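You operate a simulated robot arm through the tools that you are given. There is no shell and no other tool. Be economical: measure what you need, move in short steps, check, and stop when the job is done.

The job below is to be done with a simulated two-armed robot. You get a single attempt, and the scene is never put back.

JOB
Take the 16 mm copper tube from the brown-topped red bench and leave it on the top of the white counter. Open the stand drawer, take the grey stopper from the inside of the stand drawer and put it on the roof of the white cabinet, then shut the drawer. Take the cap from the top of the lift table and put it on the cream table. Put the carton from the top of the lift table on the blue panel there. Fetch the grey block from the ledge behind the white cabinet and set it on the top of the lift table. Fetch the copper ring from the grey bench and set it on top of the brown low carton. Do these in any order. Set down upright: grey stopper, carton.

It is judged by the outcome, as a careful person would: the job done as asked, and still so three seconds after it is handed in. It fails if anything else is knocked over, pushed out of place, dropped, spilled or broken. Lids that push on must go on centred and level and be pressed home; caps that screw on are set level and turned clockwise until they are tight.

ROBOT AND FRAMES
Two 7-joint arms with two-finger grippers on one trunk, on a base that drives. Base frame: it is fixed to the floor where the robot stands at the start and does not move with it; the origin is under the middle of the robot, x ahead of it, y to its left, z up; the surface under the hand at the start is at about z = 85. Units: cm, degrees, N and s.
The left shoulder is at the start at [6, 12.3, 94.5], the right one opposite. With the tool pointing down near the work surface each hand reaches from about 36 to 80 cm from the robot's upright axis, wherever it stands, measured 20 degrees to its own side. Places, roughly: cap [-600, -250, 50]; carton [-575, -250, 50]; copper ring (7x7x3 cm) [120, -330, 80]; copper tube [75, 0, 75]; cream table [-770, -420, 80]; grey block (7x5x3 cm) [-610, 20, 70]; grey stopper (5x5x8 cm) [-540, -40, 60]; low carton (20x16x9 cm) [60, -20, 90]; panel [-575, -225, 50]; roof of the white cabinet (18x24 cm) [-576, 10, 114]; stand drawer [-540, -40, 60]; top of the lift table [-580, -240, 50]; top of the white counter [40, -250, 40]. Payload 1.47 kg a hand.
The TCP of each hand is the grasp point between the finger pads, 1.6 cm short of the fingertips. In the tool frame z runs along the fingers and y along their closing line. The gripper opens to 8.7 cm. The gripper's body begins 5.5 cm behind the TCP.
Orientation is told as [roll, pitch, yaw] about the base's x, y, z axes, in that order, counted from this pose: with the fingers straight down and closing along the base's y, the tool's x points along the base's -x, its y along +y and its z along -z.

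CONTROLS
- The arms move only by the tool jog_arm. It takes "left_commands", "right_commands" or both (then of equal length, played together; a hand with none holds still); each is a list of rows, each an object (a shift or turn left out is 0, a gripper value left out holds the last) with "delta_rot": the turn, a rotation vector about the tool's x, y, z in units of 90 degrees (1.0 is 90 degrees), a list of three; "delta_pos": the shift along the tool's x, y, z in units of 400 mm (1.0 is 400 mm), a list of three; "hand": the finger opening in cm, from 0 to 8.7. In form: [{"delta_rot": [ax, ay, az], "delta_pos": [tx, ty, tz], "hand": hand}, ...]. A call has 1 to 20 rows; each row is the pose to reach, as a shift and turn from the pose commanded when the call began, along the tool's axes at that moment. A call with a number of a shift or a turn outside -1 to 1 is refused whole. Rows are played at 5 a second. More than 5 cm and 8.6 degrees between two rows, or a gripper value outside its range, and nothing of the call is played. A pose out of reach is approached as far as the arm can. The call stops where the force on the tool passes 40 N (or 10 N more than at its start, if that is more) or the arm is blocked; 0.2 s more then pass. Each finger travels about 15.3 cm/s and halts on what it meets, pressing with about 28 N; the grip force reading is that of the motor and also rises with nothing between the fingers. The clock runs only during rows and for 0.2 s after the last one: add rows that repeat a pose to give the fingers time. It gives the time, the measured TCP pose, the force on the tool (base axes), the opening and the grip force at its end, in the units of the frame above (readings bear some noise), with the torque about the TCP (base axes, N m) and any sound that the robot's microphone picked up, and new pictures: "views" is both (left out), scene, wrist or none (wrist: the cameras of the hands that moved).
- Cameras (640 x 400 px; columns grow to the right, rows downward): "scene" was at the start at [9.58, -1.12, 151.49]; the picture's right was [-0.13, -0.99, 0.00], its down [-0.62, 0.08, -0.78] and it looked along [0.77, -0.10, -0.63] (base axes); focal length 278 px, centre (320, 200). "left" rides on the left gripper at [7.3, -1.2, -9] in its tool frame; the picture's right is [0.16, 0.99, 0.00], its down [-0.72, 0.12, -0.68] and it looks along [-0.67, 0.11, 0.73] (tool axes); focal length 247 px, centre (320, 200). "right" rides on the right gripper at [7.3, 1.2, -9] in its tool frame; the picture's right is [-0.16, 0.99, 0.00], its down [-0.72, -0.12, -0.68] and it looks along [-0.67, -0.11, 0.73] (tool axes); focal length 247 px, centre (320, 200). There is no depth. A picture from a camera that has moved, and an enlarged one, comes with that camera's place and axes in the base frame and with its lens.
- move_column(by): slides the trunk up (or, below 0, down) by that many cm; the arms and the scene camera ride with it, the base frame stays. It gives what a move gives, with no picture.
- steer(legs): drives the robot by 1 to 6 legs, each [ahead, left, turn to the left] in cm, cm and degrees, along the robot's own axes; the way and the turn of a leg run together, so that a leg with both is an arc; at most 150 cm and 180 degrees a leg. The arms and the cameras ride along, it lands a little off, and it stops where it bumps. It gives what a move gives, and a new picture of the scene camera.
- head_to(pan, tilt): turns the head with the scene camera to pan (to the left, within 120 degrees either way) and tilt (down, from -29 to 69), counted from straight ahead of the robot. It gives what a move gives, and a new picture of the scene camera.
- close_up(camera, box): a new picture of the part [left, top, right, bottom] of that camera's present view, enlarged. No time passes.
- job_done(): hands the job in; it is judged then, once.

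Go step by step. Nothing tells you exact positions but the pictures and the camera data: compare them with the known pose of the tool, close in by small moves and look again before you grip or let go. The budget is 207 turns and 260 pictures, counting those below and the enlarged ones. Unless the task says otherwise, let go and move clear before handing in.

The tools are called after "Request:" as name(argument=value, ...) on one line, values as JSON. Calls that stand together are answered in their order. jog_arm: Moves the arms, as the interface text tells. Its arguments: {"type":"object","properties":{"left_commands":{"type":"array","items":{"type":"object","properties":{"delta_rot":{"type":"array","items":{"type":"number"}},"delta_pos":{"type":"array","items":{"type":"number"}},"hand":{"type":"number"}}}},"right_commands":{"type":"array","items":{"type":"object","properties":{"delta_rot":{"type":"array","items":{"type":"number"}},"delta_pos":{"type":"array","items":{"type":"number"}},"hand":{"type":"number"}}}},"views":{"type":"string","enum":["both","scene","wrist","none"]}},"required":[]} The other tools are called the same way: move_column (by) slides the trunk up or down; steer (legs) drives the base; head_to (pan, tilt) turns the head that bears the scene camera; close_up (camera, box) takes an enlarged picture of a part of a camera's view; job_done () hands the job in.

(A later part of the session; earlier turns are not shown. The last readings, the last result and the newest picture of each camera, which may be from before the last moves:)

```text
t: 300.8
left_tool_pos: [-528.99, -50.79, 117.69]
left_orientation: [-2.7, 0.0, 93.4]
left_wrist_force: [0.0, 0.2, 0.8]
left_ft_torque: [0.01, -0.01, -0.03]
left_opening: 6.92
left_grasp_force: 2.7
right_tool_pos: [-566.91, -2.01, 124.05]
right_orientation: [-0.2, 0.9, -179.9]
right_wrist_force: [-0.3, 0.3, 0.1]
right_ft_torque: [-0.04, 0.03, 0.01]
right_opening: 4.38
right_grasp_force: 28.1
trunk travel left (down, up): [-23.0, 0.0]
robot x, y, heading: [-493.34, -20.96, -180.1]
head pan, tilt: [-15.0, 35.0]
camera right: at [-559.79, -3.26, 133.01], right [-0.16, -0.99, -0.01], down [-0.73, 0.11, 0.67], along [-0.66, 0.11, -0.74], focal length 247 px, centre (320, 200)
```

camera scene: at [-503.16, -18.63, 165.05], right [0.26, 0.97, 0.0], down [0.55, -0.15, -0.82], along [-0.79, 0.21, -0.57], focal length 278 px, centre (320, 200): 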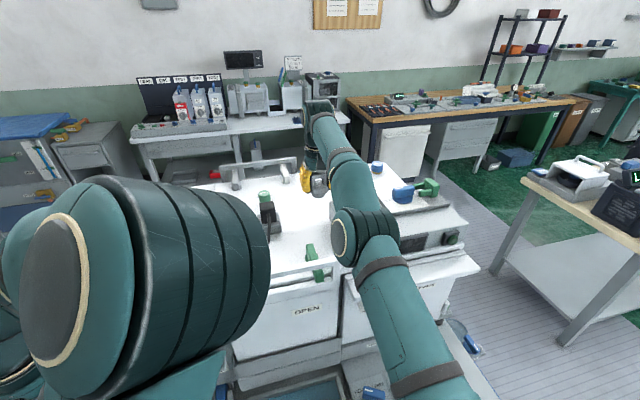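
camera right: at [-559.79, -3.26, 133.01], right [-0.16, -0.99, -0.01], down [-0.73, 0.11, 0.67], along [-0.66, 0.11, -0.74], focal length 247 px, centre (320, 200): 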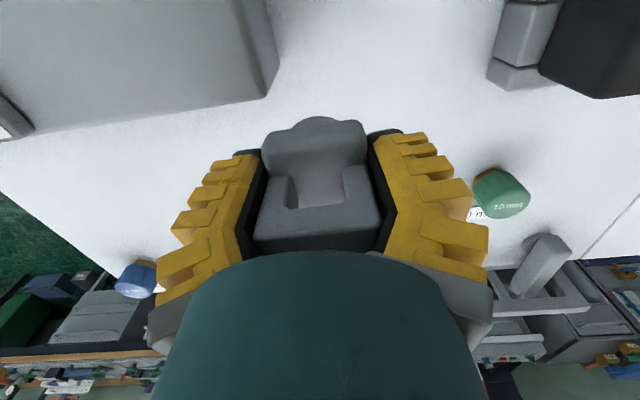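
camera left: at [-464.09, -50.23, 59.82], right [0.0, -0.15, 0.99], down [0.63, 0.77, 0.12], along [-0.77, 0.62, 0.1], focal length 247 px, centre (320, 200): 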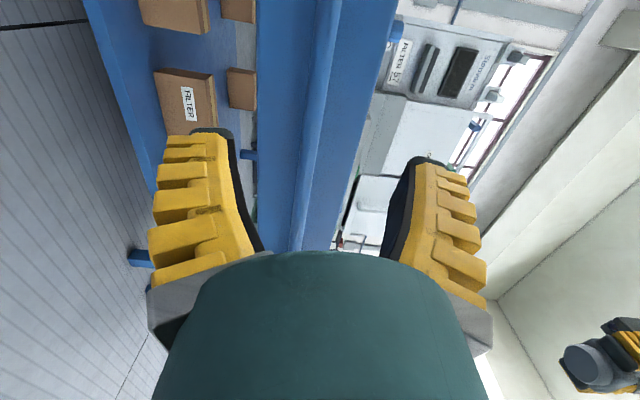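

Now the stopper is over the clear roof behind the box. Lowering with small steps.

Request:
jog_arm(right_commands=[{"delta_pos": [0, -0.02, 0.03]}, {"delta_pos": [-0.03, -0.05, 0.06]}, {"delta_pos": [-0.06, -0.05, 0.08]}, {"delta_pos": [-0.06, -0.05, 0.09]}, {"delta_pos": [-0.06, -0.05, 0.1]}])

Request:
close_up(camera="scene", box=[240, 120, 400, 250])

```text
t: 302.0
left_tool_pos: [-528.97, -50.84, 117.67]
left_orientation: [-2.6, 0.1, 93.3]
left_wrist_force: [0.2, -0.8, -0.2]
left_ft_torque: [0.01, -0.03, 0.02]
left_opening: 6.92
left_grasp_force: 3.0
right_tool_pos: [-567.76, -0.53, 120.11]
right_orientation: [-0.2, 0.8, -180.0]
right_wrist_force: [-0.5, 1.7, -1.6]
right_ft_torque: [0.01, 0.02, 0.01]
right_opening: 4.4
right_grasp_force: 28.1
right hand out of reach, approached as far as the arm can: row 2, 3, 4, 5
trunk travel left (down, up): [-23.0, 0.0]
robot x, y, heading: [-493.44, -21.08, -179.9]
head pan, tilt: [-15.0, 35.0]
camera scene: at [-503.14, -18.71, 165.06], right [0.26, 0.97, 0.0], down [0.55, -0.15, -0.82], along [-0.79, 0.21, -0.57], focal length 278 px, centre (320, 200)
camera right: at [-560.65, -1.56, 129.12], right [-0.16, -0.99, -0.01], down [-0.73, 0.11, 0.67], along [-0.66, 0.11, -0.74], focal length 247 px, centre (320, 200)
```

scene: 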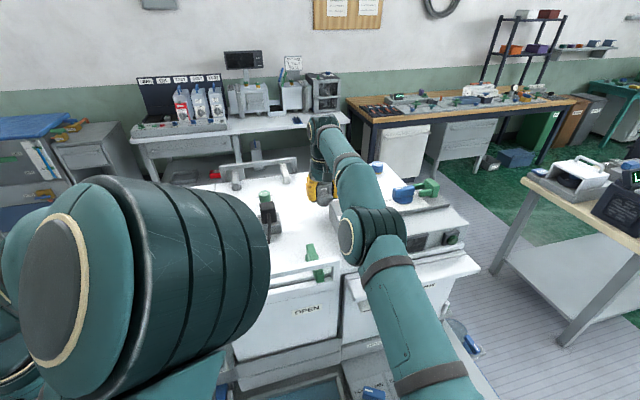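
right: 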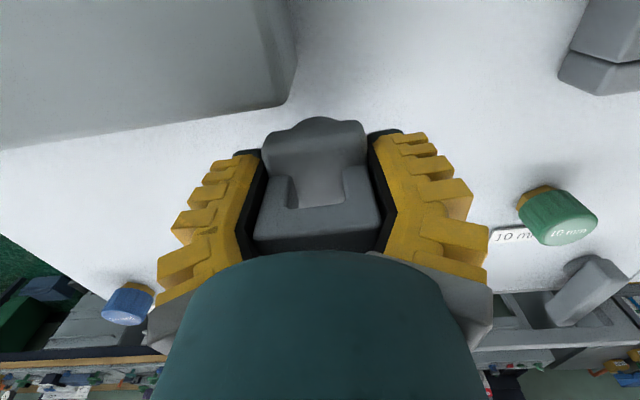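

```text
3.08 times, centred on (320, 185) of scene
camera zoom: at [-503.14, -18.71, 165.06], right [0.26, 0.97, 0.0], down [0.55, -0.15, -0.82], along [-0.79, 0.21, -0.57], focal length 857 px, centre (320, 246)
```

zoom: 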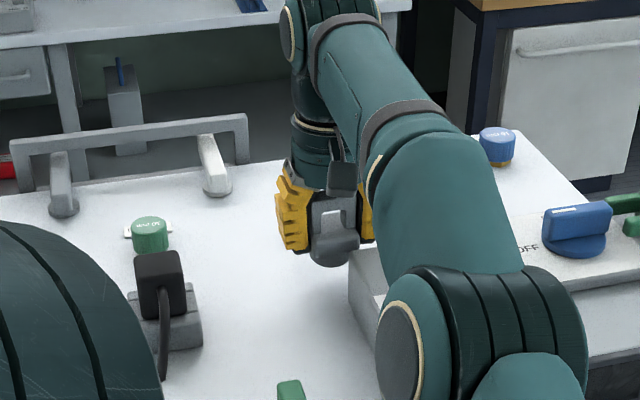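

Request:
jog_arm(right_commands=[{"delta_pos": [0, -0.02, 0.01]}, {"delta_pos": [0, -0.03, 0.02]}, {"delta_pos": [0, -0.03, 0.03]}, {"delta_pos": [0, -0.03, 0.04]}, {"delta_pos": [0, -0.03, 0.05]}, {"delta_pos": [0, -0.03, 0.06]}, {"delta_pos": [0, -0.03, 0.07]}], views="wrist")

```text
t: 303.6
left_tool_pos: [-528.8, -50.8, 117.58]
left_orientation: [-2.7, 0.1, 93.2]
left_wrist_force: [-0.2, -0.2, 0.1]
left_ft_torque: [0.02, 0.0, 0.02]
left_opening: 6.9
left_grasp_force: 3.3
right_tool_pos: [-567.7, 1.04, 117.42]
right_orientation: [-0.3, 0.7, -179.8]
right_wrist_force: [-2.2, 1.0, 5.9]
right_ft_torque: [-0.03, -0.04, 0.04]
right_opening: 4.39
right_grasp_force: 28.0
trunk travel left (down, up): [-23.0, 0.0]
robot x, y, heading: [-493.72, -21.04, -180.1]
head pan, tilt: [-15.0, 35.0]
camera right: at [-560.59, -0.25, 126.44], right [-0.16, -0.99, -0.01], down [-0.73, 0.11, 0.67], along [-0.66, 0.11, -0.74], focal length 247 px, centre (320, 200)
```

right: 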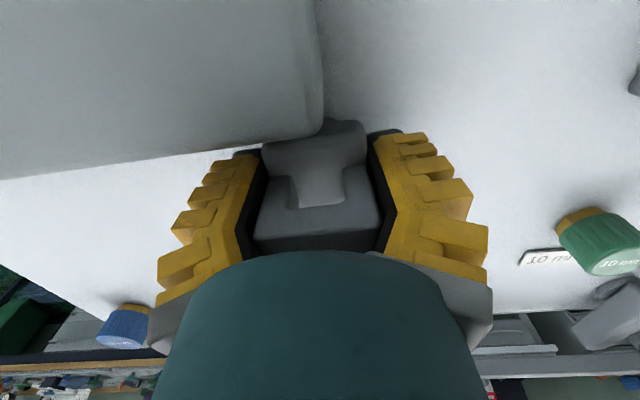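

The stopper is very near the box's rear corner; I'll lift 0.6 cm, shift 1.5 cm away from it and lower to contact.

Request:
jog_arm(right_commands=[{"delta_pos": [0, 0, -0.015]}, {"delta_pos": [-0.02, 0.02, -0.015]}, {"delta_pos": [-0.02, 0.04, -0.015]}, {"delta_pos": [-0.02, 0.04, -0.005]}, {"delta_pos": [-0.02, 0.04, 0.005]}, {"delta_pos": [-0.02, 0.04, 0.012]}, {"delta_pos": [-0.02, 0.04, 0.02]}, {"delta_pos": [-0.02, 0.04, 0.028]}], views="wrist")

```text
t: 305.3
left_tool_pos: [-528.85, -50.78, 117.72]
left_orientation: [-2.6, 0.1, 93.3]
left_wrist_force: [0.0, 0.3, 0.1]
left_ft_torque: [0.0, -0.04, -0.02]
left_opening: 6.91
left_grasp_force: 3.0
right_tool_pos: [-568.5, -0.68, 117.37]
right_orientation: [-0.2, -0.1, -179.9]
right_wrist_force: [7.5, -0.1, 13.1]
right_ft_torque: [-0.06, -0.48, -0.04]
right_opening: 4.4
right_grasp_force: 28.3
trunk travel left (down, up): [-23.0, 0.0]
robot x, y, heading: [-493.82, -20.85, -180.0]
head pan, tilt: [-15.0, 35.0]
stopped in row 8 (right hand): the force on the tool passed its limit at 44 N (the readings are from after the stop); the commanded pose is now the measured one
camera right: at [-561.23, -1.85, 126.37], right [-0.16, -0.99, 0.0], down [-0.72, 0.11, 0.68], along [-0.67, 0.11, -0.73], focal length 247 px, centre (320, 200)
```

right: 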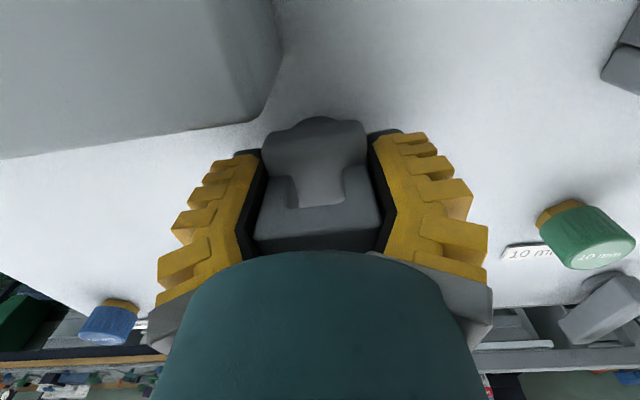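

On the roof. Ease slightly, open and rise straight up.

Request:
jog_arm(right_commands=[{"delta_pos": [0, 0, -0.006]}, {"delta_pos": [0, 0, -0.006], "hand": 5.5}, {"delta_pos": [0, 0, -0.006], "hand": 6.5}, {"delta_pos": [0, 0, -0.006], "hand": 6.5}, {"delta_pos": [0, 0, -0.05], "hand": 6.5}, {"delta_pos": [0, 0, -0.12]}, {"delta_pos": [0.04, 0, -0.22]}, {"delta_pos": [0.1, 0, -0.3]}])

Request:
close_up(camera="right", box=[200, 0, 440, 200])

```text
t: 307.1
left_tool_pos: [-528.88, -50.75, 117.68]
left_orientation: [-2.7, 0.1, 93.3]
left_wrist_force: [-0.4, -0.4, 0.0]
left_ft_torque: [-0.02, 0.0, 0.02]
left_opening: 6.94
left_grasp_force: 3.1
right_tool_pos: [-564.79, -0.69, 129.5]
right_orientation: [-0.2, 0.0, -180.0]
right_wrist_force: [0.3, 0.1, -0.1]
right_ft_torque: [0.01, 0.01, -0.01]
right_opening: 6.9
right_grasp_force: 3.1
right hand out of reach, approached as far as the arm can: row 5, 6, 7
trunk travel left (down, up): [-23.0, 0.0]
robot x, y, heading: [-493.67, -21.41, -180.0]
head pan, tilt: [-15.0, 35.0]
camera scene: at [-503.01, -18.7, 165.07], right [0.26, 0.97, 0.0], down [0.55, -0.15, -0.82], along [-0.79, 0.21, -0.57], focal length 278 px, centre (320, 200)
camera right: at [-557.58, -1.94, 138.35], right [-0.16, -0.99, 0.0], down [-0.73, 0.11, 0.68], along [-0.67, 0.11, -0.73], focal length 247 px, centre (320, 200)
```

scene: 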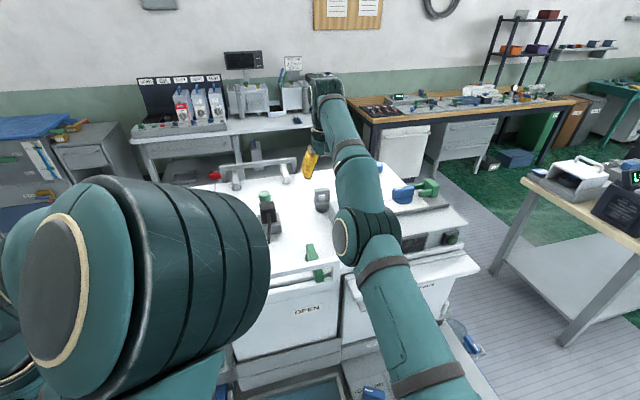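
right: 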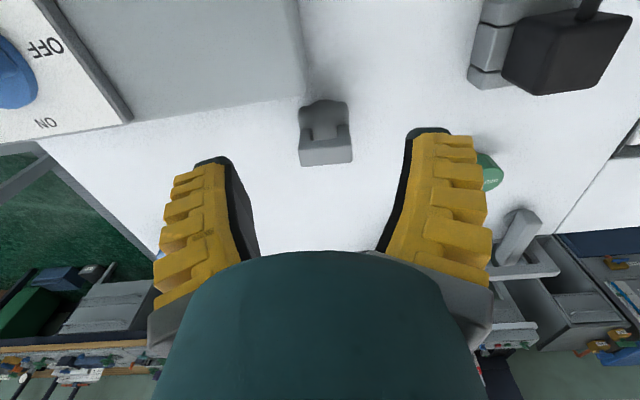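

```text
2.00 times, centred on (320, 100) of right
camera zoom: at [-557.58, -1.94, 138.35], right [-0.16, -0.99, 0.0], down [-0.73, 0.11, 0.68], along [-0.67, 0.11, -0.73], focal length 494 px, centre (320, 400)
```

zoom: 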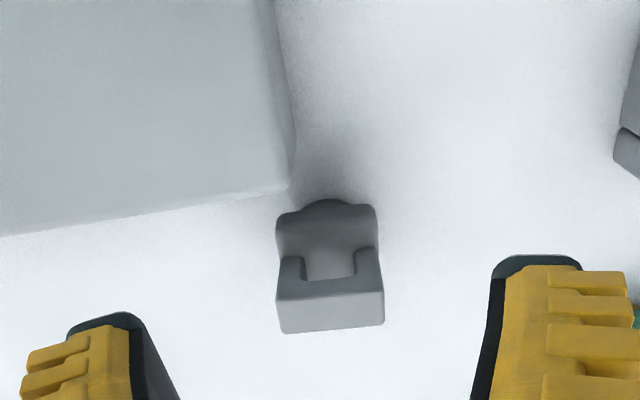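

The stopper stands upright on the roof. Now for the grey block behind the cabinet: I'll back off, tuck the right hand, and go round the left end of the stand.

Request:
steer(legs=[[-32, 0, 0]])

Request:
jog_arm(right_commands=[{"delta_pos": [0.12, 0, 0]}, {"delta_pos": [0.24, 0, 0]}, {"delta_pos": [0.36, 0, 0]}, {"delta_pos": [0.48, 0, 0]}, {"delta_pos": [0.6, 0, 0]}, {"delta_pos": [0.72, 0, 0]}], views="none")

Request:
steer(legs=[[0, 112, 0], [70, 0, 0], [70, 0, 0]])

Request:
head_to(pan=-60, tilt=35)

```text
t: 309.2
left_tool_pos: [-496.94, -50.67, 117.73]
left_orientation: [-2.6, 0.1, 93.2]
left_wrist_force: [-1.1, 0.5, 0.3]
left_ft_torque: [0.0, 0.01, -0.02]
left_opening: 6.92
left_grasp_force: 2.7
right_tool_pos: [-532.77, -0.61, 129.35]
right_orientation: [-0.2, 0.1, 179.9]
right_wrist_force: [0.1, 0.5, 0.4]
right_ft_torque: [0.0, -0.01, 0.01]
right_opening: 6.89
right_grasp_force: 2.8
trunk travel left (down, up): [-23.0, 0.0]
robot x, y, heading: [-461.74, -21.27, 180.0]
head pan, tilt: [-15.0, 35.0]
camera scene: at [-470.98, -18.7, 165.06], right [0.26, 0.97, 0.0], down [0.55, -0.15, -0.82], along [-0.79, 0.21, -0.57], focal length 278 px, centre (320, 200)
```

scene: 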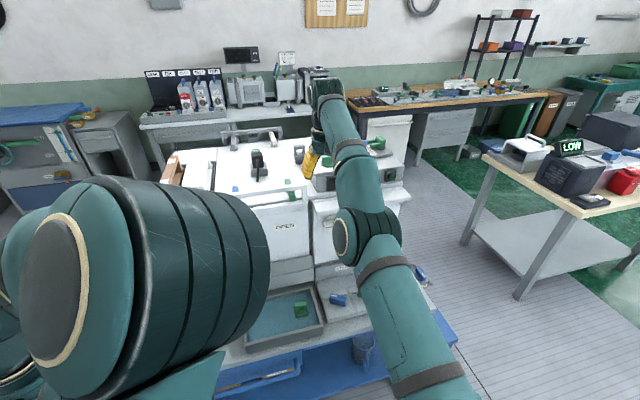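

```text
t: 310.6
left_tool_pos: [-496.76, -50.73, 117.8]
left_orientation: [-2.6, 0.1, 93.2]
left_wrist_force: [0.6, 0.5, 0.9]
left_ft_torque: [-0.02, 0.0, 0.02]
left_opening: 6.9
left_grasp_force: 2.9
right_tool_pos: [-528.44, 0.51, 138.6]
right_orientation: [-0.3, 0.0, 179.8]
right_wrist_force: [0.4, -0.3, -0.4]
right_ft_torque: [0.05, 0.03, 0.02]
right_opening: 6.93
right_grasp_force: 3.5
right hand out of reach, approached as far as the arm can: row 1, 2, 3, 4, 5, 6
trunk travel left (down, up): [-23.0, 0.0]
robot x, y, heading: [-461.44, -21.25, 179.9]
head pan, tilt: [-15.0, 35.0]
```

```text
t: 327.8
left_tool_pos: [-637.37, -165.78, 117.7]
left_orientation: [-2.7, 0.1, 93.5]
left_wrist_force: [0.6, 0.0, -0.3]
left_ft_torque: [0.0, -0.02, 0.02]
left_opening: 6.92
left_grasp_force: 2.7
right_tool_pos: [-669.43, -114.64, 138.47]
right_orientation: [-0.3, 0.2, -179.8]
right_wrist_force: [0.3, 0.2, -0.1]
right_ft_torque: [-0.01, -0.01, -0.02]
right_opening: 6.91
right_grasp_force: 2.8
trunk travel left (down, up): [-23.0, 0.0]
robot x, y, heading: [-602.43, -135.73, -179.6]
head pan, tilt: [-15.0, 35.0]
camera scene: at [-611.75, -133.69, 165.06], right [0.26, 0.97, 0.0], down [0.55, -0.15, -0.82], along [-0.79, 0.21, -0.57], focal length 278 px, centre (320, 200)
```

scene: 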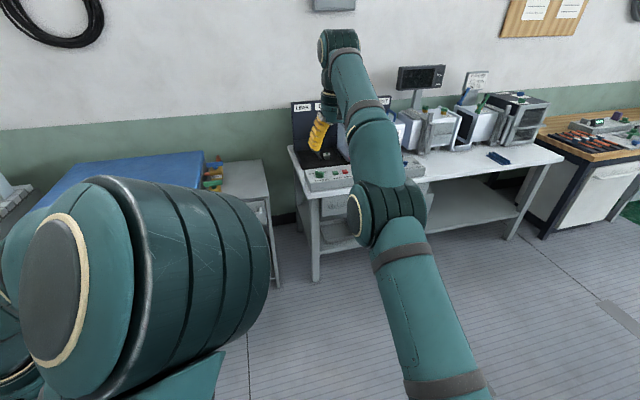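

```text
t: 328.9
left_tool_pos: [-637.48, -165.87, 117.67]
left_orientation: [-2.7, 0.1, 93.5]
left_wrist_force: [0.4, -0.2, -0.5]
left_ft_torque: [0.01, 0.0, 0.01]
left_opening: 6.87
left_grasp_force: 3.0
right_tool_pos: [-669.41, -114.77, 138.54]
right_orientation: [-0.2, 0.2, -179.7]
right_wrist_force: [0.0, 0.1, 0.4]
right_ft_torque: [-0.01, 0.02, 0.01]
right_opening: 6.89
right_grasp_force: 2.7
trunk travel left (down, up): [-23.0, 0.0]
robot x, y, heading: [-602.34, -136.16, -179.7]
head pan, tilt: [-60.0, 35.0]
camera scene: at [-607.64, -128.33, 165.06], right [0.86, 0.5, 0.0], down [0.29, -0.5, -0.82], along [-0.41, 0.71, -0.57], focal length 278 px, centre (320, 200)
```

scene: 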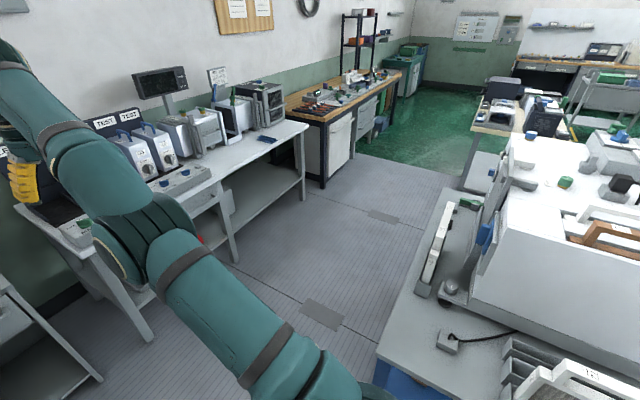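

Request:
close_up(camera="scene", box=[380, 120, 620, 370])

```text
1.60 times, centred on (500, 245) of scene
camera zoom: at [-607.64, -128.33, 165.06], right [0.86, 0.5, 0.0], down [0.29, -0.5, -0.82], along [-0.41, 0.71, -0.57], focal length 445 px, centre (32, 128)
```

zoom: 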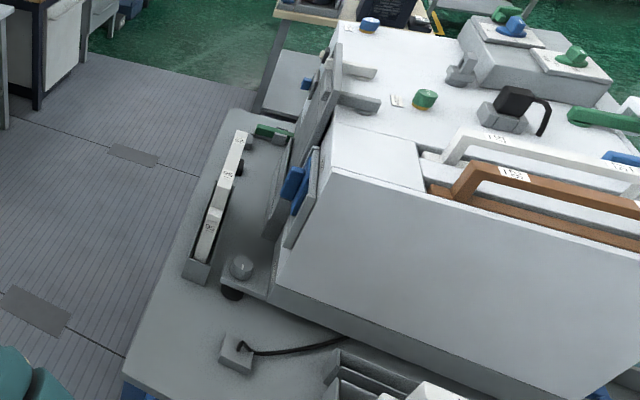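

Request:
close_up(camera="scene", box=[430, 170, 510, 230])

```text
6.67 times, centred on (470, 200) of scene
camera zoom: at [-607.64, -128.33, 165.06], right [0.86, 0.5, 0.0], down [0.29, -0.5, -0.82], along [-0.41, 0.71, -0.57], focal length 1856 px, centre (-680, 200)
```

zoom: 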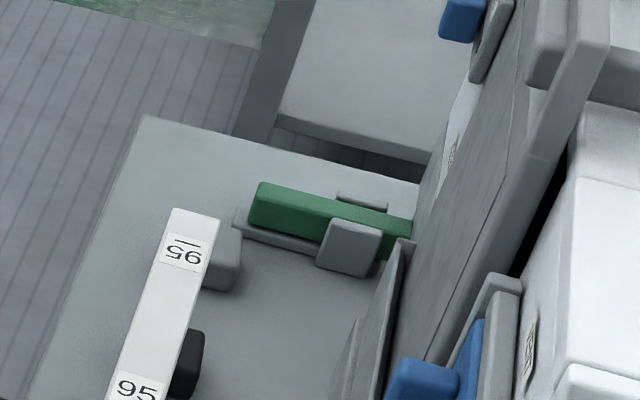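

A grey lump near [-605, 18, 72] behind the white bar may be the block. I'll tuck the right hand, then go behind the stand facing it.

Request:
jog_arm(right_commands=[{"delta_pos": [0.05, 0, 0.08]}, {"delta_pos": [0.15, 0, 0.12]}, {"delta_pos": [0.25, 0, 0.16]}, {"delta_pos": [0.35, 0, 0.2]}, {"delta_pos": [0.45, 0, 0.24]}, {"delta_pos": [0.55, 0, 0.28]}, {"delta_pos": [0.65, 0, 0.3]}], views="none")

Request:
steer(legs=[[68, 0, 0], [0, 0, -90]])

Request:
head_to(pan=-35, tilt=35)

```text
t: 330.5
left_tool_pos: [-637.39, -165.97, 117.68]
left_orientation: [-2.7, 0.1, 93.5]
left_wrist_force: [-0.1, -0.1, -0.9]
left_ft_torque: [-0.02, -0.03, 0.01]
left_opening: 6.93
left_grasp_force: 2.8
right_tool_pos: [-670.52, -113.77, 136.12]
right_orientation: [-0.2, 0.2, -179.8]
right_wrist_force: [-0.4, 0.5, 0.6]
right_ft_torque: [0.03, -0.02, 0.04]
right_opening: 6.89
right_grasp_force: 2.5
right hand out of reach, approached as far as the arm can: row 1, 2, 3, 4, 5, 6, 7
trunk travel left (down, up): [-23.0, 0.0]
robot x, y, heading: [-602.1, -136.09, -179.8]
head pan, tilt: [-60.0, 35.0]
```

```text
t: 338.1
left_tool_pos: [-702.82, -102.49, 117.73]
left_orientation: [-2.8, 0.2, 5.6]
left_wrist_force: [0.3, -0.4, 0.1]
left_ft_torque: [-0.03, -0.02, -0.02]
left_opening: 6.91
left_grasp_force: 3.1
right_tool_pos: [-652.16, -67.65, 136.18]
right_orientation: [-0.3, 0.2, 92.3]
right_wrist_force: [0.4, -0.1, 0.3]
right_ft_torque: [-0.01, 0.0, -0.02]
right_opening: 6.9
right_grasp_force: 2.5
trunk travel left (down, up): [-23.0, 0.0]
robot x, y, heading: [-671.97, -136.59, 92.2]
head pan, tilt: [-60.0, 35.0]
camera scene: at [-664.28, -130.85, 165.06], right [0.54, -0.84, 0.0], down [-0.48, -0.31, -0.82], along [0.69, 0.44, -0.57], focal length 278 px, centre (320, 200)
```

scene: 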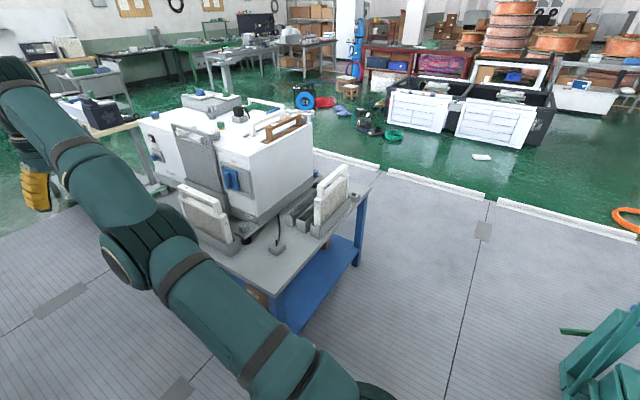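

```text
t: 339.0
left_tool_pos: [-703.01, -102.5, 117.68]
left_orientation: [-2.7, 0.1, 5.8]
left_wrist_force: [0.0, -0.4, -0.1]
left_ft_torque: [0.0, -0.02, 0.01]
left_opening: 6.9
left_grasp_force: 2.7
right_tool_pos: [-652.28, -67.53, 136.12]
right_orientation: [-0.3, 0.2, 92.4]
right_wrist_force: [-0.1, 0.8, -0.1]
right_ft_torque: [-0.01, -0.01, 0.01]
right_opening: 6.92
right_grasp_force: 3.0
trunk travel left (down, up): [-23.0, 0.0]
robot x, y, heading: [-671.44, -136.5, 92.4]
head pan, tilt: [-35.0, 35.0]
camera scene: at [-666.99, -128.15, 165.06], right [0.84, -0.54, 0.0], down [-0.31, -0.48, -0.82], along [0.44, 0.69, -0.57], focal length 278 px, centre (320, 200)
```

scene: 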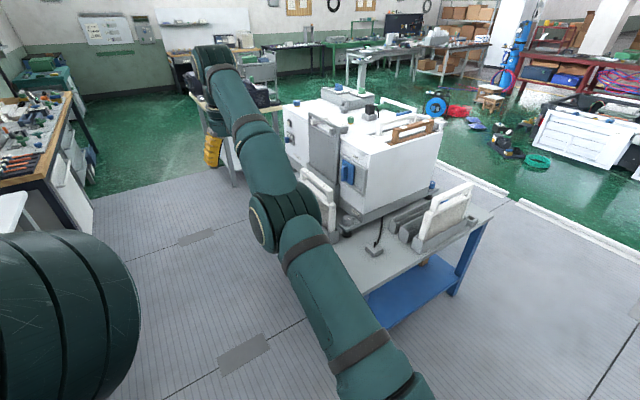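

The right arm is in an awkward stretched pose; I'll lower it straight down first, then pull it in.

Request:
jog_arm(right_commands=[{"delta_pos": [0, 0, 0.1]}, {"delta_pos": [0, 0, 0.2]}, {"delta_pos": [0, 0, 0.3]}, {"delta_pos": [0, 0, 0.4]}, {"delta_pos": [0, 0, 0.5]}, {"delta_pos": [0.1, 0, 0.5]}, {"delta_pos": [0.2, 0, 0.5]}, {"delta_pos": [0.3, 0, 0.5]}, {"delta_pos": [0.4, 0, 0.5]}, {"delta_pos": [0.5, 0, 0.5]}], views="scene")

```text
t: 341.2
left_tool_pos: [-702.94, -102.55, 117.74]
left_orientation: [-2.8, 0.1, 5.7]
left_wrist_force: [-0.6, 0.5, -0.3]
left_ft_torque: [0.01, -0.02, 0.0]
left_opening: 6.92
left_grasp_force: 3.2
right_tool_pos: [-651.41, -62.11, 121.69]
right_orientation: [-0.2, 0.2, 92.3]
right_wrist_force: [0.2, 0.7, 0.0]
right_ft_torque: [0.0, -0.01, 0.0]
right_opening: 6.88
right_grasp_force: 2.5
right hand out of reach, approached as far as the arm can: row 1, 2, 3, 4, 5, 6, 7, 8, 9, 10
trunk travel left (down, up): [-23.0, 0.0]
robot x, y, heading: [-671.88, -136.41, 92.5]
head pan, tilt: [-35.0, 35.0]
camera scene: at [-666.97, -128.14, 165.06], right [0.84, -0.54, 0.0], down [-0.31, -0.48, -0.82], along [0.44, 0.69, -0.57], focal length 278 px, centre (320, 200)
```

scene: 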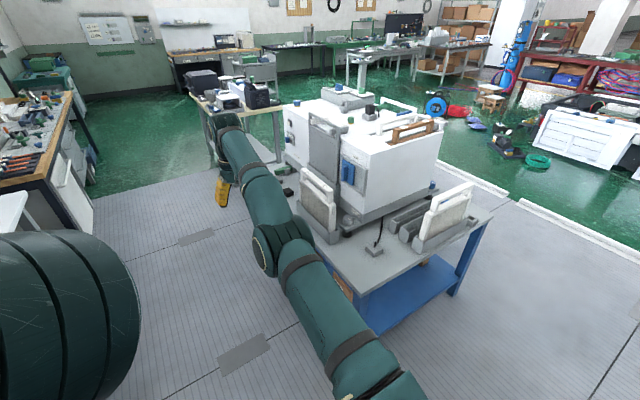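

The arm seems stuck at a straight elbow. I'll tilt the tool about its lateral axis to make the elbow bend, then straighten it again.

Request:
jog_arm(right_commands=[{"delta_rot": [0, -0.08, 0]}, {"delta_rot": [0, -0.16, 0]}, {"delta_rot": [0, -0.24, 0]}, {"delta_rot": [0, -0.32, 0]}, {"delta_rot": [0, -0.4, 0]}, {"delta_rot": [0, -0.4, 0]}, {"delta_rot": [0, -0.32, 0]}, {"delta_rot": [0, -0.24, 0]}, {"delta_rot": [0, -0.16, 0]}, {"delta_rot": [0, -0.08, 0]}, {"delta_rot": [0, 0, 0]}, {"delta_rot": [0, 0, 0]}], views="scene")

```text
t: 343.8
left_tool_pos: [-702.93, -102.55, 117.68]
left_orientation: [-2.7, 0.1, 5.7]
left_wrist_force: [0.2, -0.8, 0.5]
left_ft_torque: [0.01, -0.04, 0.02]
left_opening: 6.92
left_grasp_force: 2.8
right_tool_pos: [-650.27, -62.07, 120.96]
right_orientation: [-0.1, 0.3, 92.4]
right_wrist_force: [-0.2, -0.4, 0.3]
right_ft_torque: [-0.02, 0.04, -0.01]
right_opening: 6.91
right_grasp_force: 3.0
right hand out of reach, approached as far as the arm can: row 1, 2, 3, 4, 5, 6, 7, 8, 9, 10, 11, 12
trunk travel left (down, up): [-23.0, 0.0]
robot x, y, heading: [-671.83, -136.66, 92.5]
head pan, tilt: [-35.0, 35.0]
camera scene: at [-666.99, -128.15, 165.06], right [0.84, -0.54, 0.0], down [-0.31, -0.48, -0.82], along [0.44, 0.69, -0.57], focal length 278 px, centre (320, 200)
```

scene: 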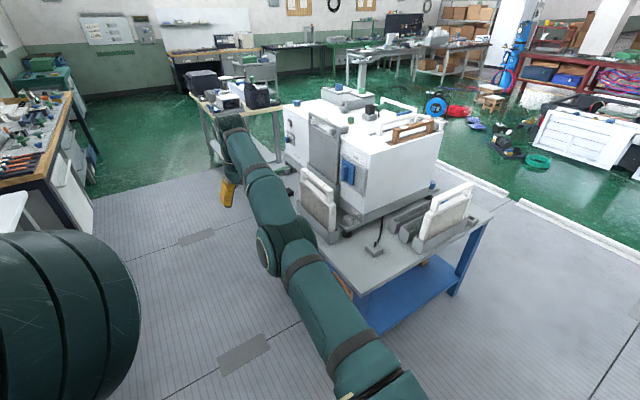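

I suspect my commanded pose has accumulated too far inward. I'll command back outward and see if the hand picks it up.

Request:
jog_arm(right_commands=[{"delta_pos": [-0.1, 0, 0]}, {"delta_pos": [-0.2, 0, 0]}, {"delta_pos": [-0.3, 0, 0]}, {"delta_pos": [-0.4, 0, 0]}, {"delta_pos": [-0.5, 0, 0]}, {"delta_pos": [-0.6, 0, 0]}, {"delta_pos": [-0.7, 0, 0]}, {"delta_pos": [-0.8, 0, 0]}, {"delta_pos": [-0.9, 0, 0]}, {"delta_pos": [-1.0, 0, 0]}], views="scene")

```text
t: 346.0
left_tool_pos: [-703.08, -102.49, 117.55]
left_orientation: [-2.8, 0.0, 5.7]
left_wrist_force: [0.1, 0.1, -0.5]
left_ft_torque: [-0.03, -0.02, -0.02]
left_opening: 6.94
left_grasp_force: 3.1
right_tool_pos: [-654.19, -60.26, 114.22]
right_orientation: [-0.4, 0.2, 92.5]
right_wrist_force: [-0.4, 0.7, 0.8]
right_ft_torque: [-0.02, 0.01, 0.01]
right_opening: 6.93
right_grasp_force: 3.0
right hand out of reach, approached as far as the arm can: row 1, 2, 3, 4, 5, 6, 7, 8, 9, 10
trunk travel left (down, up): [-23.0, 0.0]
robot x, y, heading: [-672.11, -136.97, 92.3]
head pan, tilt: [-35.0, 35.0]
camera scene: at [-667.11, -127.99, 165.05], right [0.84, -0.54, 0.0], down [-0.31, -0.48, -0.82], along [0.44, 0.69, -0.57], focal length 278 px, centre (320, 200)
```

scene: 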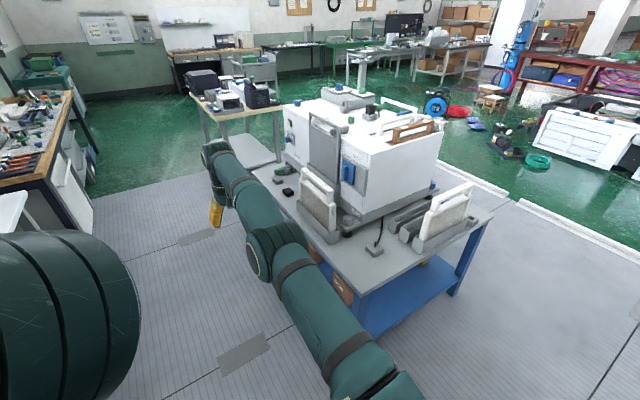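

Request:
jog_arm(right_commands=[{"delta_pos": [0, 0, 0.1]}, {"delta_pos": [0, 0, 0.2]}, {"delta_pos": [0, 0, 0.3]}, {"delta_pos": [0, 0, 0.4]}, {"delta_pos": [0, 0, 0.5]}], views="none")

Request:
jog_arm(right_commands=[{"delta_pos": [0.05, 0, 0]}], views="none")

```text
t: 347.2
left_tool_pos: [-703.05, -102.58, 117.76]
left_orientation: [-2.6, 0.0, 5.7]
left_wrist_force: [-0.7, 0.8, 0.2]
left_ft_torque: [-0.01, 0.04, 0.01]
left_opening: 6.89
left_grasp_force: 2.9
right_tool_pos: [-653.92, -61.86, 93.88]
right_orientation: [-0.3, 0.2, 92.4]
right_wrist_force: [0.3, 0.1, -0.2]
right_ft_torque: [0.02, -0.03, 0.02]
right_opening: 6.93
right_grasp_force: 2.4
trunk travel left (down, up): [-23.0, 0.0]
robot x, y, heading: [-671.71, -136.79, 92.4]
head pan, tilt: [-35.0, 35.0]
```

```text
t: 347.6
left_tool_pos: [-702.9, -102.64, 117.82]
left_orientation: [-2.6, 0.1, 5.7]
left_wrist_force: [0.3, 0.0, 0.3]
left_ft_torque: [0.03, -0.02, 0.01]
left_opening: 6.9
left_grasp_force: 3.0
right_tool_pos: [-653.6, -63.89, 93.87]
right_orientation: [-0.2, 0.1, 92.4]
right_wrist_force: [-0.2, -0.8, 0.4]
right_ft_torque: [0.01, -0.01, 0.01]
right_opening: 6.89
right_grasp_force: 2.8
trunk travel left (down, up): [-23.0, 0.0]
robot x, y, heading: [-671.59, -136.75, 92.4]
head pan, tilt: [-35.0, 35.0]
```

The arm responds normally again. Tucking it in.

Request:
jog_arm(right_commands=[{"delta_pos": [0.12, 0, 0]}, {"delta_pos": [0.24, 0, 0]}, {"delta_pos": [0.36, 0, 0]}, {"delta_pos": [0.48, 0, 0]}, {"delta_pos": [0.6, 0, 0]}, {"delta_pos": [0.72, 0, 0]}, {"delta_pos": [0.8, 0, -0.05]}], views="scene")

Request:
close_up(camera="scene", box=[200, 120, 380, 240])

```text
t: 349.2
left_tool_pos: [-703.01, -102.66, 117.57]
left_orientation: [-2.6, 0.2, 5.8]
left_wrist_force: [0.2, -0.6, -0.3]
left_ft_torque: [0.03, 0.01, -0.03]
left_opening: 6.9
left_grasp_force: 2.7
right_tool_pos: [-652.0, -96.15, 95.68]
right_orientation: [-0.2, 0.1, 92.4]
right_wrist_force: [0.0, -0.3, -0.5]
right_ft_torque: [0.02, 0.01, 0.0]
right_opening: 6.91
right_grasp_force: 2.3
trunk travel left (down, up): [-23.0, 0.0]
robot x, y, heading: [-671.95, -136.26, 92.3]
head pan, tilt: [-35.0, 35.0]
camera scene: at [-666.99, -128.3, 165.07], right [0.84, -0.54, 0.0], down [-0.31, -0.48, -0.82], along [0.44, 0.69, -0.57], focal length 278 px, centre (320, 200)
```

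scene: 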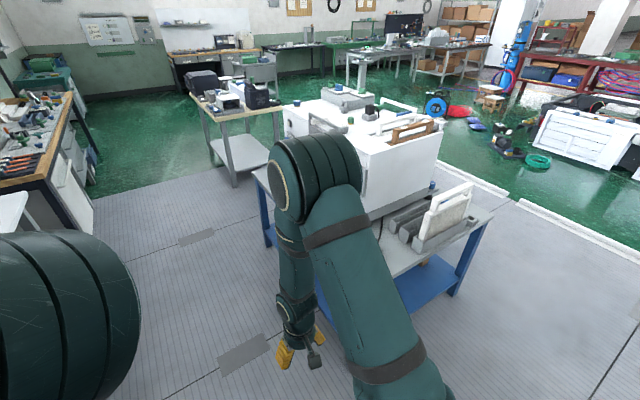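

```text
3.33 times, centred on (290, 180) of scene
camera zoom: at [-666.99, -128.3, 165.07], right [0.84, -0.54, 0.0], down [-0.31, -0.48, -0.82], along [0.44, 0.69, -0.57], focal length 928 px, centre (420, 267)
```

zoom: 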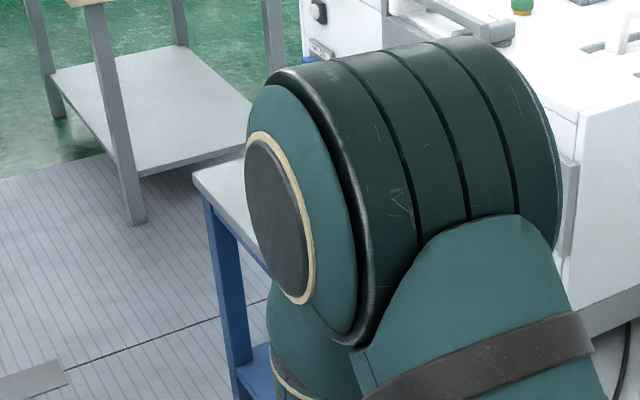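

Now turn to face the stand from behind and slide left along the corridor.

Request:
steer(legs=[[0, 0, -92.3], [0, 65, 0], [0, 62, 0]])

Request:
head_to(pan=10, tilt=45)

Request:
close_up(camera="scene", box=[200, 100, 440, 280])

```text
t: 364.6
left_tool_pos: [-633.58, 17.23, 117.57]
left_orientation: [-2.7, 0.2, -88.1]
left_wrist_force: [-0.1, -0.6, -0.1]
left_ft_torque: [0.01, 0.0, 0.02]
left_opening: 6.91
left_grasp_force: 2.8
right_tool_pos: [-630.34, -34.13, 95.75]
right_orientation: [-0.1, 0.2, -1.5]
right_wrist_force: [0.0, 0.0, -0.3]
right_ft_torque: [-0.01, 0.01, 0.01]
right_opening: 6.93
right_grasp_force: 3.1
trunk travel left (down, up): [-23.0, 0.0]
robot x, y, heading: [-669.34, -11.5, -1.6]
head pan, tilt: [-35.0, 35.0]
camera scene: at [-661.4, -16.92, 165.06], right [-0.59, -0.8, 0.0], down [-0.46, 0.34, -0.82], along [0.66, -0.49, -0.57], focal length 278 px, centre (320, 200)
```

scene: 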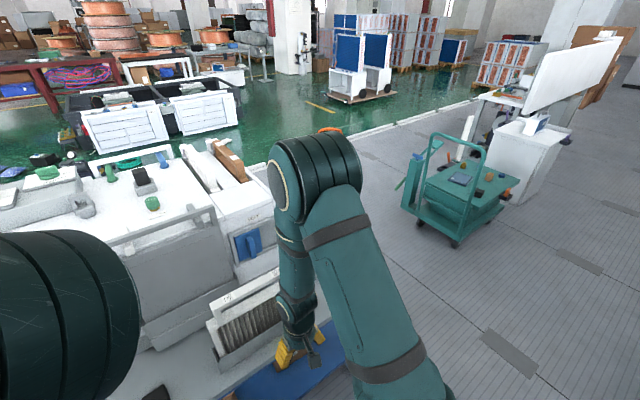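

```text
t: 365.8
left_tool_pos: [-633.55, 17.12, 117.75]
left_orientation: [-2.7, 0.0, -88.2]
left_wrist_force: [-0.5, -0.5, -1.1]
left_ft_torque: [-0.01, 0.01, 0.05]
left_opening: 6.92
left_grasp_force: 2.7
right_tool_pos: [-630.32, -34.18, 95.66]
right_orientation: [-0.2, 0.2, -1.6]
right_wrist_force: [0.4, 0.1, 0.4]
right_ft_torque: [-0.01, -0.01, 0.01]
right_opening: 6.88
right_grasp_force: 3.1
trunk travel left (down, up): [-23.0, 0.0]
robot x, y, heading: [-669.71, -11.83, -1.6]
head pan, tilt: [10.0, 45.0]
camera scene: at [-660.44, -10.5, 163.58], right [0.15, -0.99, 0.0], down [-0.7, -0.1, -0.71], along [0.7, 0.1, -0.71], focal length 278 px, centre (320, 200)
```

scene: 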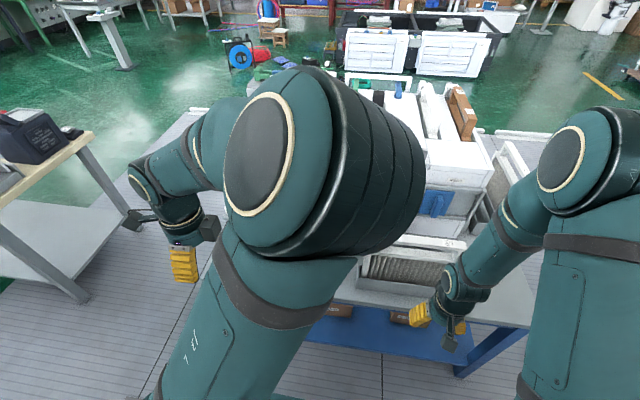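

```text
2.22 times, centred on (320, 190) of scene
camera zoom: at [-660.44, -10.5, 163.58], right [0.15, -0.99, 0.0], down [-0.7, -0.1, -0.71], along [0.7, 0.1, -0.71], focal length 619 px, centre (320, 222)
```

zoom: 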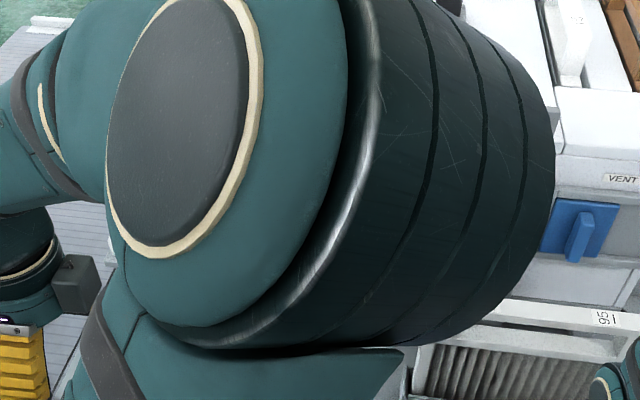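

I'll bring the left hand forward over the rear ledge and look with its wrist camera.

Request:
jog_arm(left_commands=[{"delta_pos": [0.05, 0.1, 0]}, {"delta_pos": [0.1, 0.2, 0.05]}, {"delta_pos": [0.15, 0.3, 0.1]}, {"delta_pos": [0.2, 0.4, 0.2]}, {"delta_pos": [0.25, 0.5, 0.25]}])

```text
refused: row 4 steps farther than a row can; nothing moved
```

Request:
jog_arm(left_commands=[{"delta_pos": [0.05, 0.1, 0]}, {"delta_pos": [0.1, 0.2, 0.03]}, {"delta_pos": [0.15, 0.3, 0.06]}, {"delta_pos": [0.2, 0.4, 0.09]}, {"delta_pos": [0.25, 0.5, 0.12]}])

```text
t: 366.9
left_tool_pos: [-614.03, 27.48, 111.9]
left_orientation: [-2.8, 0.0, -88.1]
left_wrist_force: [-0.2, -0.4, -1.4]
left_ft_torque: [-0.01, 0.0, 0.04]
left_opening: 6.92
left_grasp_force: 3.0
right_tool_pos: [-630.38, -34.04, 95.67]
right_orientation: [-0.3, 0.2, -1.5]
right_wrist_force: [-0.6, -0.1, 0.1]
right_ft_torque: [0.01, -0.06, 0.01]
right_opening: 6.89
right_grasp_force: 2.9
trunk travel left (down, up): [-23.0, 0.0]
robot x, y, heading: [-669.8, -11.56, -1.2]
head pan, tilt: [10.0, 45.0]
camera scene: at [-660.31, -10.38, 163.56], right [0.15, -0.99, 0.0], down [-0.7, -0.11, -0.71], along [0.7, 0.1, -0.71], focal length 278 px, centre (320, 200)
camera left: at [-615.03, 34.78, 120.85], right [0.98, 0.19, -0.05], down [0.17, -0.72, 0.67], along [0.09, -0.67, -0.74], focal length 247 px, centre (320, 200)
```

scene: 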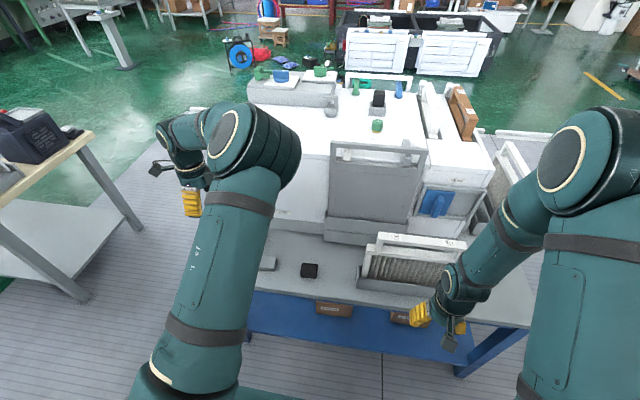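
left: 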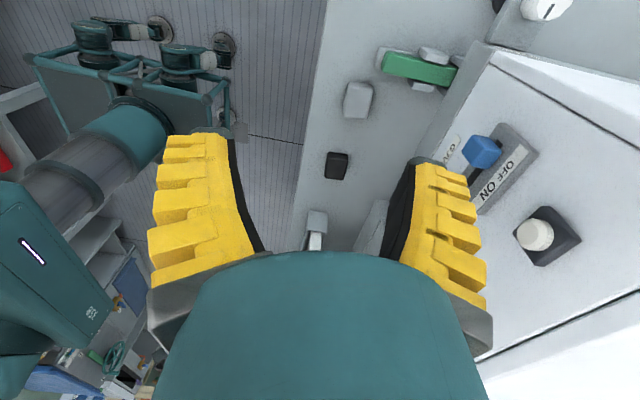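

Now it's clear: on the ledge are a grey block at about [-606.3, 17.5] and a black one; the grey is mine, 5 cm wide along x. I'll lower the trunk and bring the left hand above it.

Request:
move_column(by=-15)

Request:
jog_arm(left_commands=[{"delta_pos": [-0.08, 0.06, 0.02], "delta_rot": [-0.015, 0, 0], "hand": 7.5}, {"delta_pos": [-0.16, 0.12, 0.04], "delta_rot": [-0.03, 0, 0]}, {"delta_pos": [-0.25, 0.185, 0.06], "delta_rot": [-0.03, 0, 0]}])

```text
t: 368.7
left_tool_pos: [-614.07, 27.38, 96.95]
left_orientation: [-2.7, 0.1, -88.1]
left_wrist_force: [-0.2, 0.5, 1.3]
left_ft_torque: [0.03, -0.02, 0.01]
left_opening: 6.9
left_grasp_force: 2.7
right_tool_pos: [-630.37, -34.06, 80.62]
right_orientation: [-0.2, 0.1, -1.5]
right_wrist_force: [-0.3, -0.5, 0.5]
right_ft_torque: [-0.02, 0.02, 0.0]
right_opening: 6.93
right_grasp_force: 3.3
trunk travel left (down, up): [-8.0, 15.0]
robot x, y, heading: [-669.78, -11.6, -1.4]
head pan, tilt: [10.0, 45.0]
```

```text
t: 369.5
left_tool_pos: [-606.26, 17.33, 94.38]
left_orientation: [0.0, 0.1, -88.2]
left_wrist_force: [0.7, -0.4, -0.4]
left_ft_torque: [0.01, 0.03, -0.03]
left_opening: 7.75
left_grasp_force: 1.6
right_tool_pos: [-630.33, -34.14, 80.59]
right_orientation: [-0.2, 0.2, -1.5]
right_wrist_force: [0.5, 0.3, 0.2]
right_ft_torque: [-0.03, 0.01, 0.03]
right_opening: 6.88
right_grasp_force: 3.1
trunk travel left (down, up): [-8.0, 15.0]
robot x, y, heading: [-669.43, -11.51, -1.4]
head pan, tilt: [10.0, 45.0]
camera scene: at [-660.37, -10.57, 148.57], right [0.15, -0.99, 0.0], down [-0.7, -0.1, -0.71], along [0.7, 0.11, -0.71], focal length 278 px, centre (320, 200)
camera left: at [-607.75, 24.62, 103.39], right [0.98, 0.19, 0.0], down [0.14, -0.72, 0.68], along [0.13, -0.67, -0.73], focal length 247 px, centre (320, 200)
```

scene: 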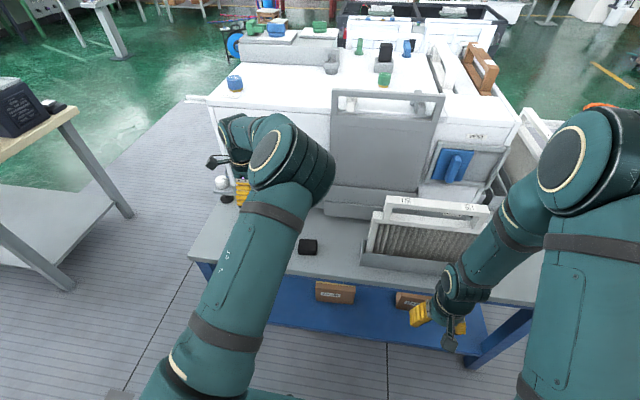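
left: 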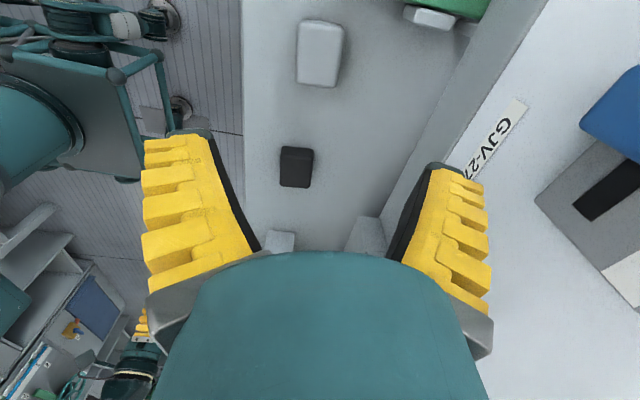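

Request:
jog_arm(left_commands=[{"delta_pos": [0.01, 0, 0.1], "hand": 7.5}, {"delta_pos": [0.01, 0, 0.2]}, {"delta_pos": [0.01, 0, 0.3]}, {"delta_pos": [0.01, 0, 0.4]}, {"delta_pos": [0.01, 0, 0.46]}], views="wrist")

```text
t: 370.7
left_tool_pos: [-606.64, 18.11, 75.93]
left_orientation: [0.0, 0.1, -88.2]
left_wrist_force: [0.3, 0.3, 0.4]
left_ft_torque: [-0.02, 0.0, -0.02]
left_opening: 7.76
left_grasp_force: 1.8
right_tool_pos: [-630.38, -34.09, 80.66]
right_orientation: [-0.2, 0.2, -1.6]
right_wrist_force: [-0.5, -0.3, 0.0]
right_ft_torque: [-0.02, -0.04, 0.0]
right_opening: 6.91
right_grasp_force: 2.9
trunk travel left (down, up): [-8.0, 15.0]
robot x, y, heading: [-669.4, -11.66, -1.6]
head pan, tilt: [10.0, 45.0]
camera left: at [-608.17, 25.43, 84.96], right [0.98, 0.19, 0.0], down [0.14, -0.72, 0.68], along [0.13, -0.67, -0.73], focal length 247 px, centre (320, 200)
```

left: 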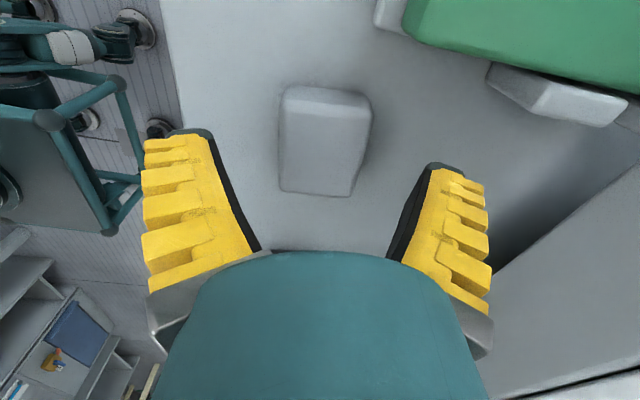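

Request:
jog_arm(left_commands=[{"delta_pos": [0.005, 0, 0.05]}, {"delta_pos": [0.005, 0, 0.08]}, {"delta_pos": [0.005, 0, 0.1]}], views="wrist")

```text
t: 371.5
left_tool_pos: [-606.43, 18.27, 72.0]
left_orientation: [0.0, 0.1, -88.1]
left_wrist_force: [0.7, -0.2, -0.2]
left_ft_torque: [0.0, 0.01, -0.03]
left_opening: 7.75
left_grasp_force: 2.1
right_tool_pos: [-630.38, -34.02, 80.74]
right_orientation: [-0.2, 0.2, -1.5]
right_wrist_force: [-0.5, 0.1, -0.2]
right_ft_torque: [0.02, -0.01, -0.01]
right_opening: 6.89
right_grasp_force: 3.2
trunk travel left (down, up): [-8.0, 15.0]
robot x, y, heading: [-669.68, -11.69, -1.6]
head pan, tilt: [10.0, 45.0]
camera left: at [-608.02, 25.57, 80.88], right [0.98, 0.19, 0.0], down [0.14, -0.72, 0.68], along [0.13, -0.67, -0.73], focal length 247 px, centre (320, 200)
```

left: 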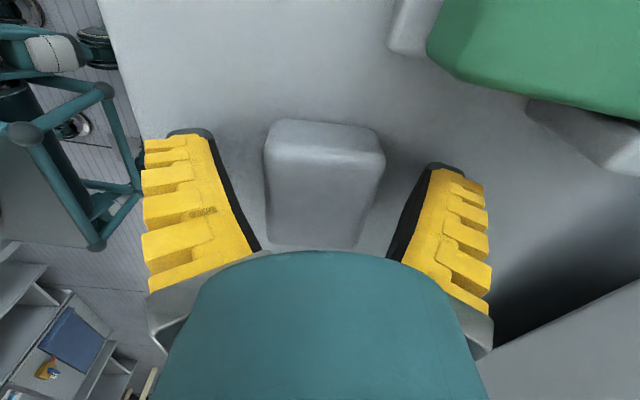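

Fingers straddle the block. A bit lower, then close.

Request:
jog_arm(left_commands=[{"delta_pos": [0, 0, 0.012]}, {"delta_pos": [0, 0, 0.024]}, {"delta_pos": [0, 0, 0.024], "hand": 5}, {"delta_pos": [0, 0, 0.024], "hand": 3}, {"delta_pos": [0, 0, 0.024], "hand": 3}, {"delta_pos": [0, 0, 0.024], "hand": 3}, {"delta_pos": [0, 0, -0.03], "hand": 3}, {"delta_pos": [0, 0, -0.13], "hand": 3}, {"delta_pos": [0, 0, -0.25], "hand": 3}], views="wrist")

```text
t: 372.8
left_tool_pos: [-606.59, 18.43, 71.44]
left_orientation: [0.2, 0.1, -88.2]
left_wrist_force: [-15.6, -4.7, 23.4]
left_ft_torque: [-0.13, 1.17, 0.05]
left_opening: 4.95
left_grasp_force: 27.9
right_tool_pos: [-630.53, -34.22, 80.79]
right_orientation: [-0.2, 0.1, -1.4]
right_wrist_force: [0.4, 0.9, -0.7]
right_ft_torque: [0.01, 0.02, -0.02]
right_opening: 6.89
right_grasp_force: 2.9
trunk travel left (down, up): [-8.0, 15.0]
robot x, y, heading: [-669.73, -11.73, -1.3]
head pan, tilt: [10.0, 45.0]
stopped in row 6 (left hand): the force on the tool passed its limit at 41 N (the readings are from after the stop); the commanded pose is now the measured one
camera left: at [-608.11, 25.6, 80.46], right [0.98, 0.19, 0.0], down [0.14, -0.72, 0.68], along [0.13, -0.67, -0.74], focal length 247 px, centre (320, 200)
```

left: 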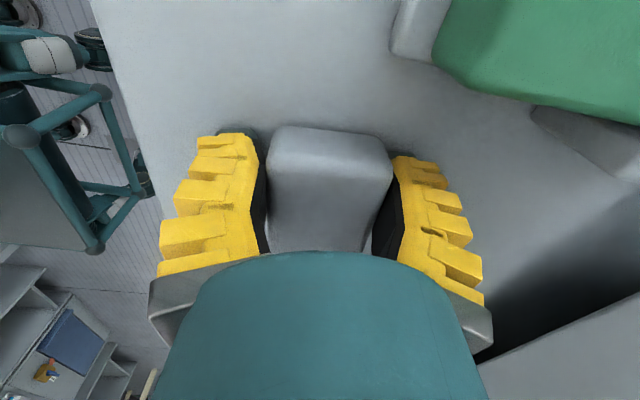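

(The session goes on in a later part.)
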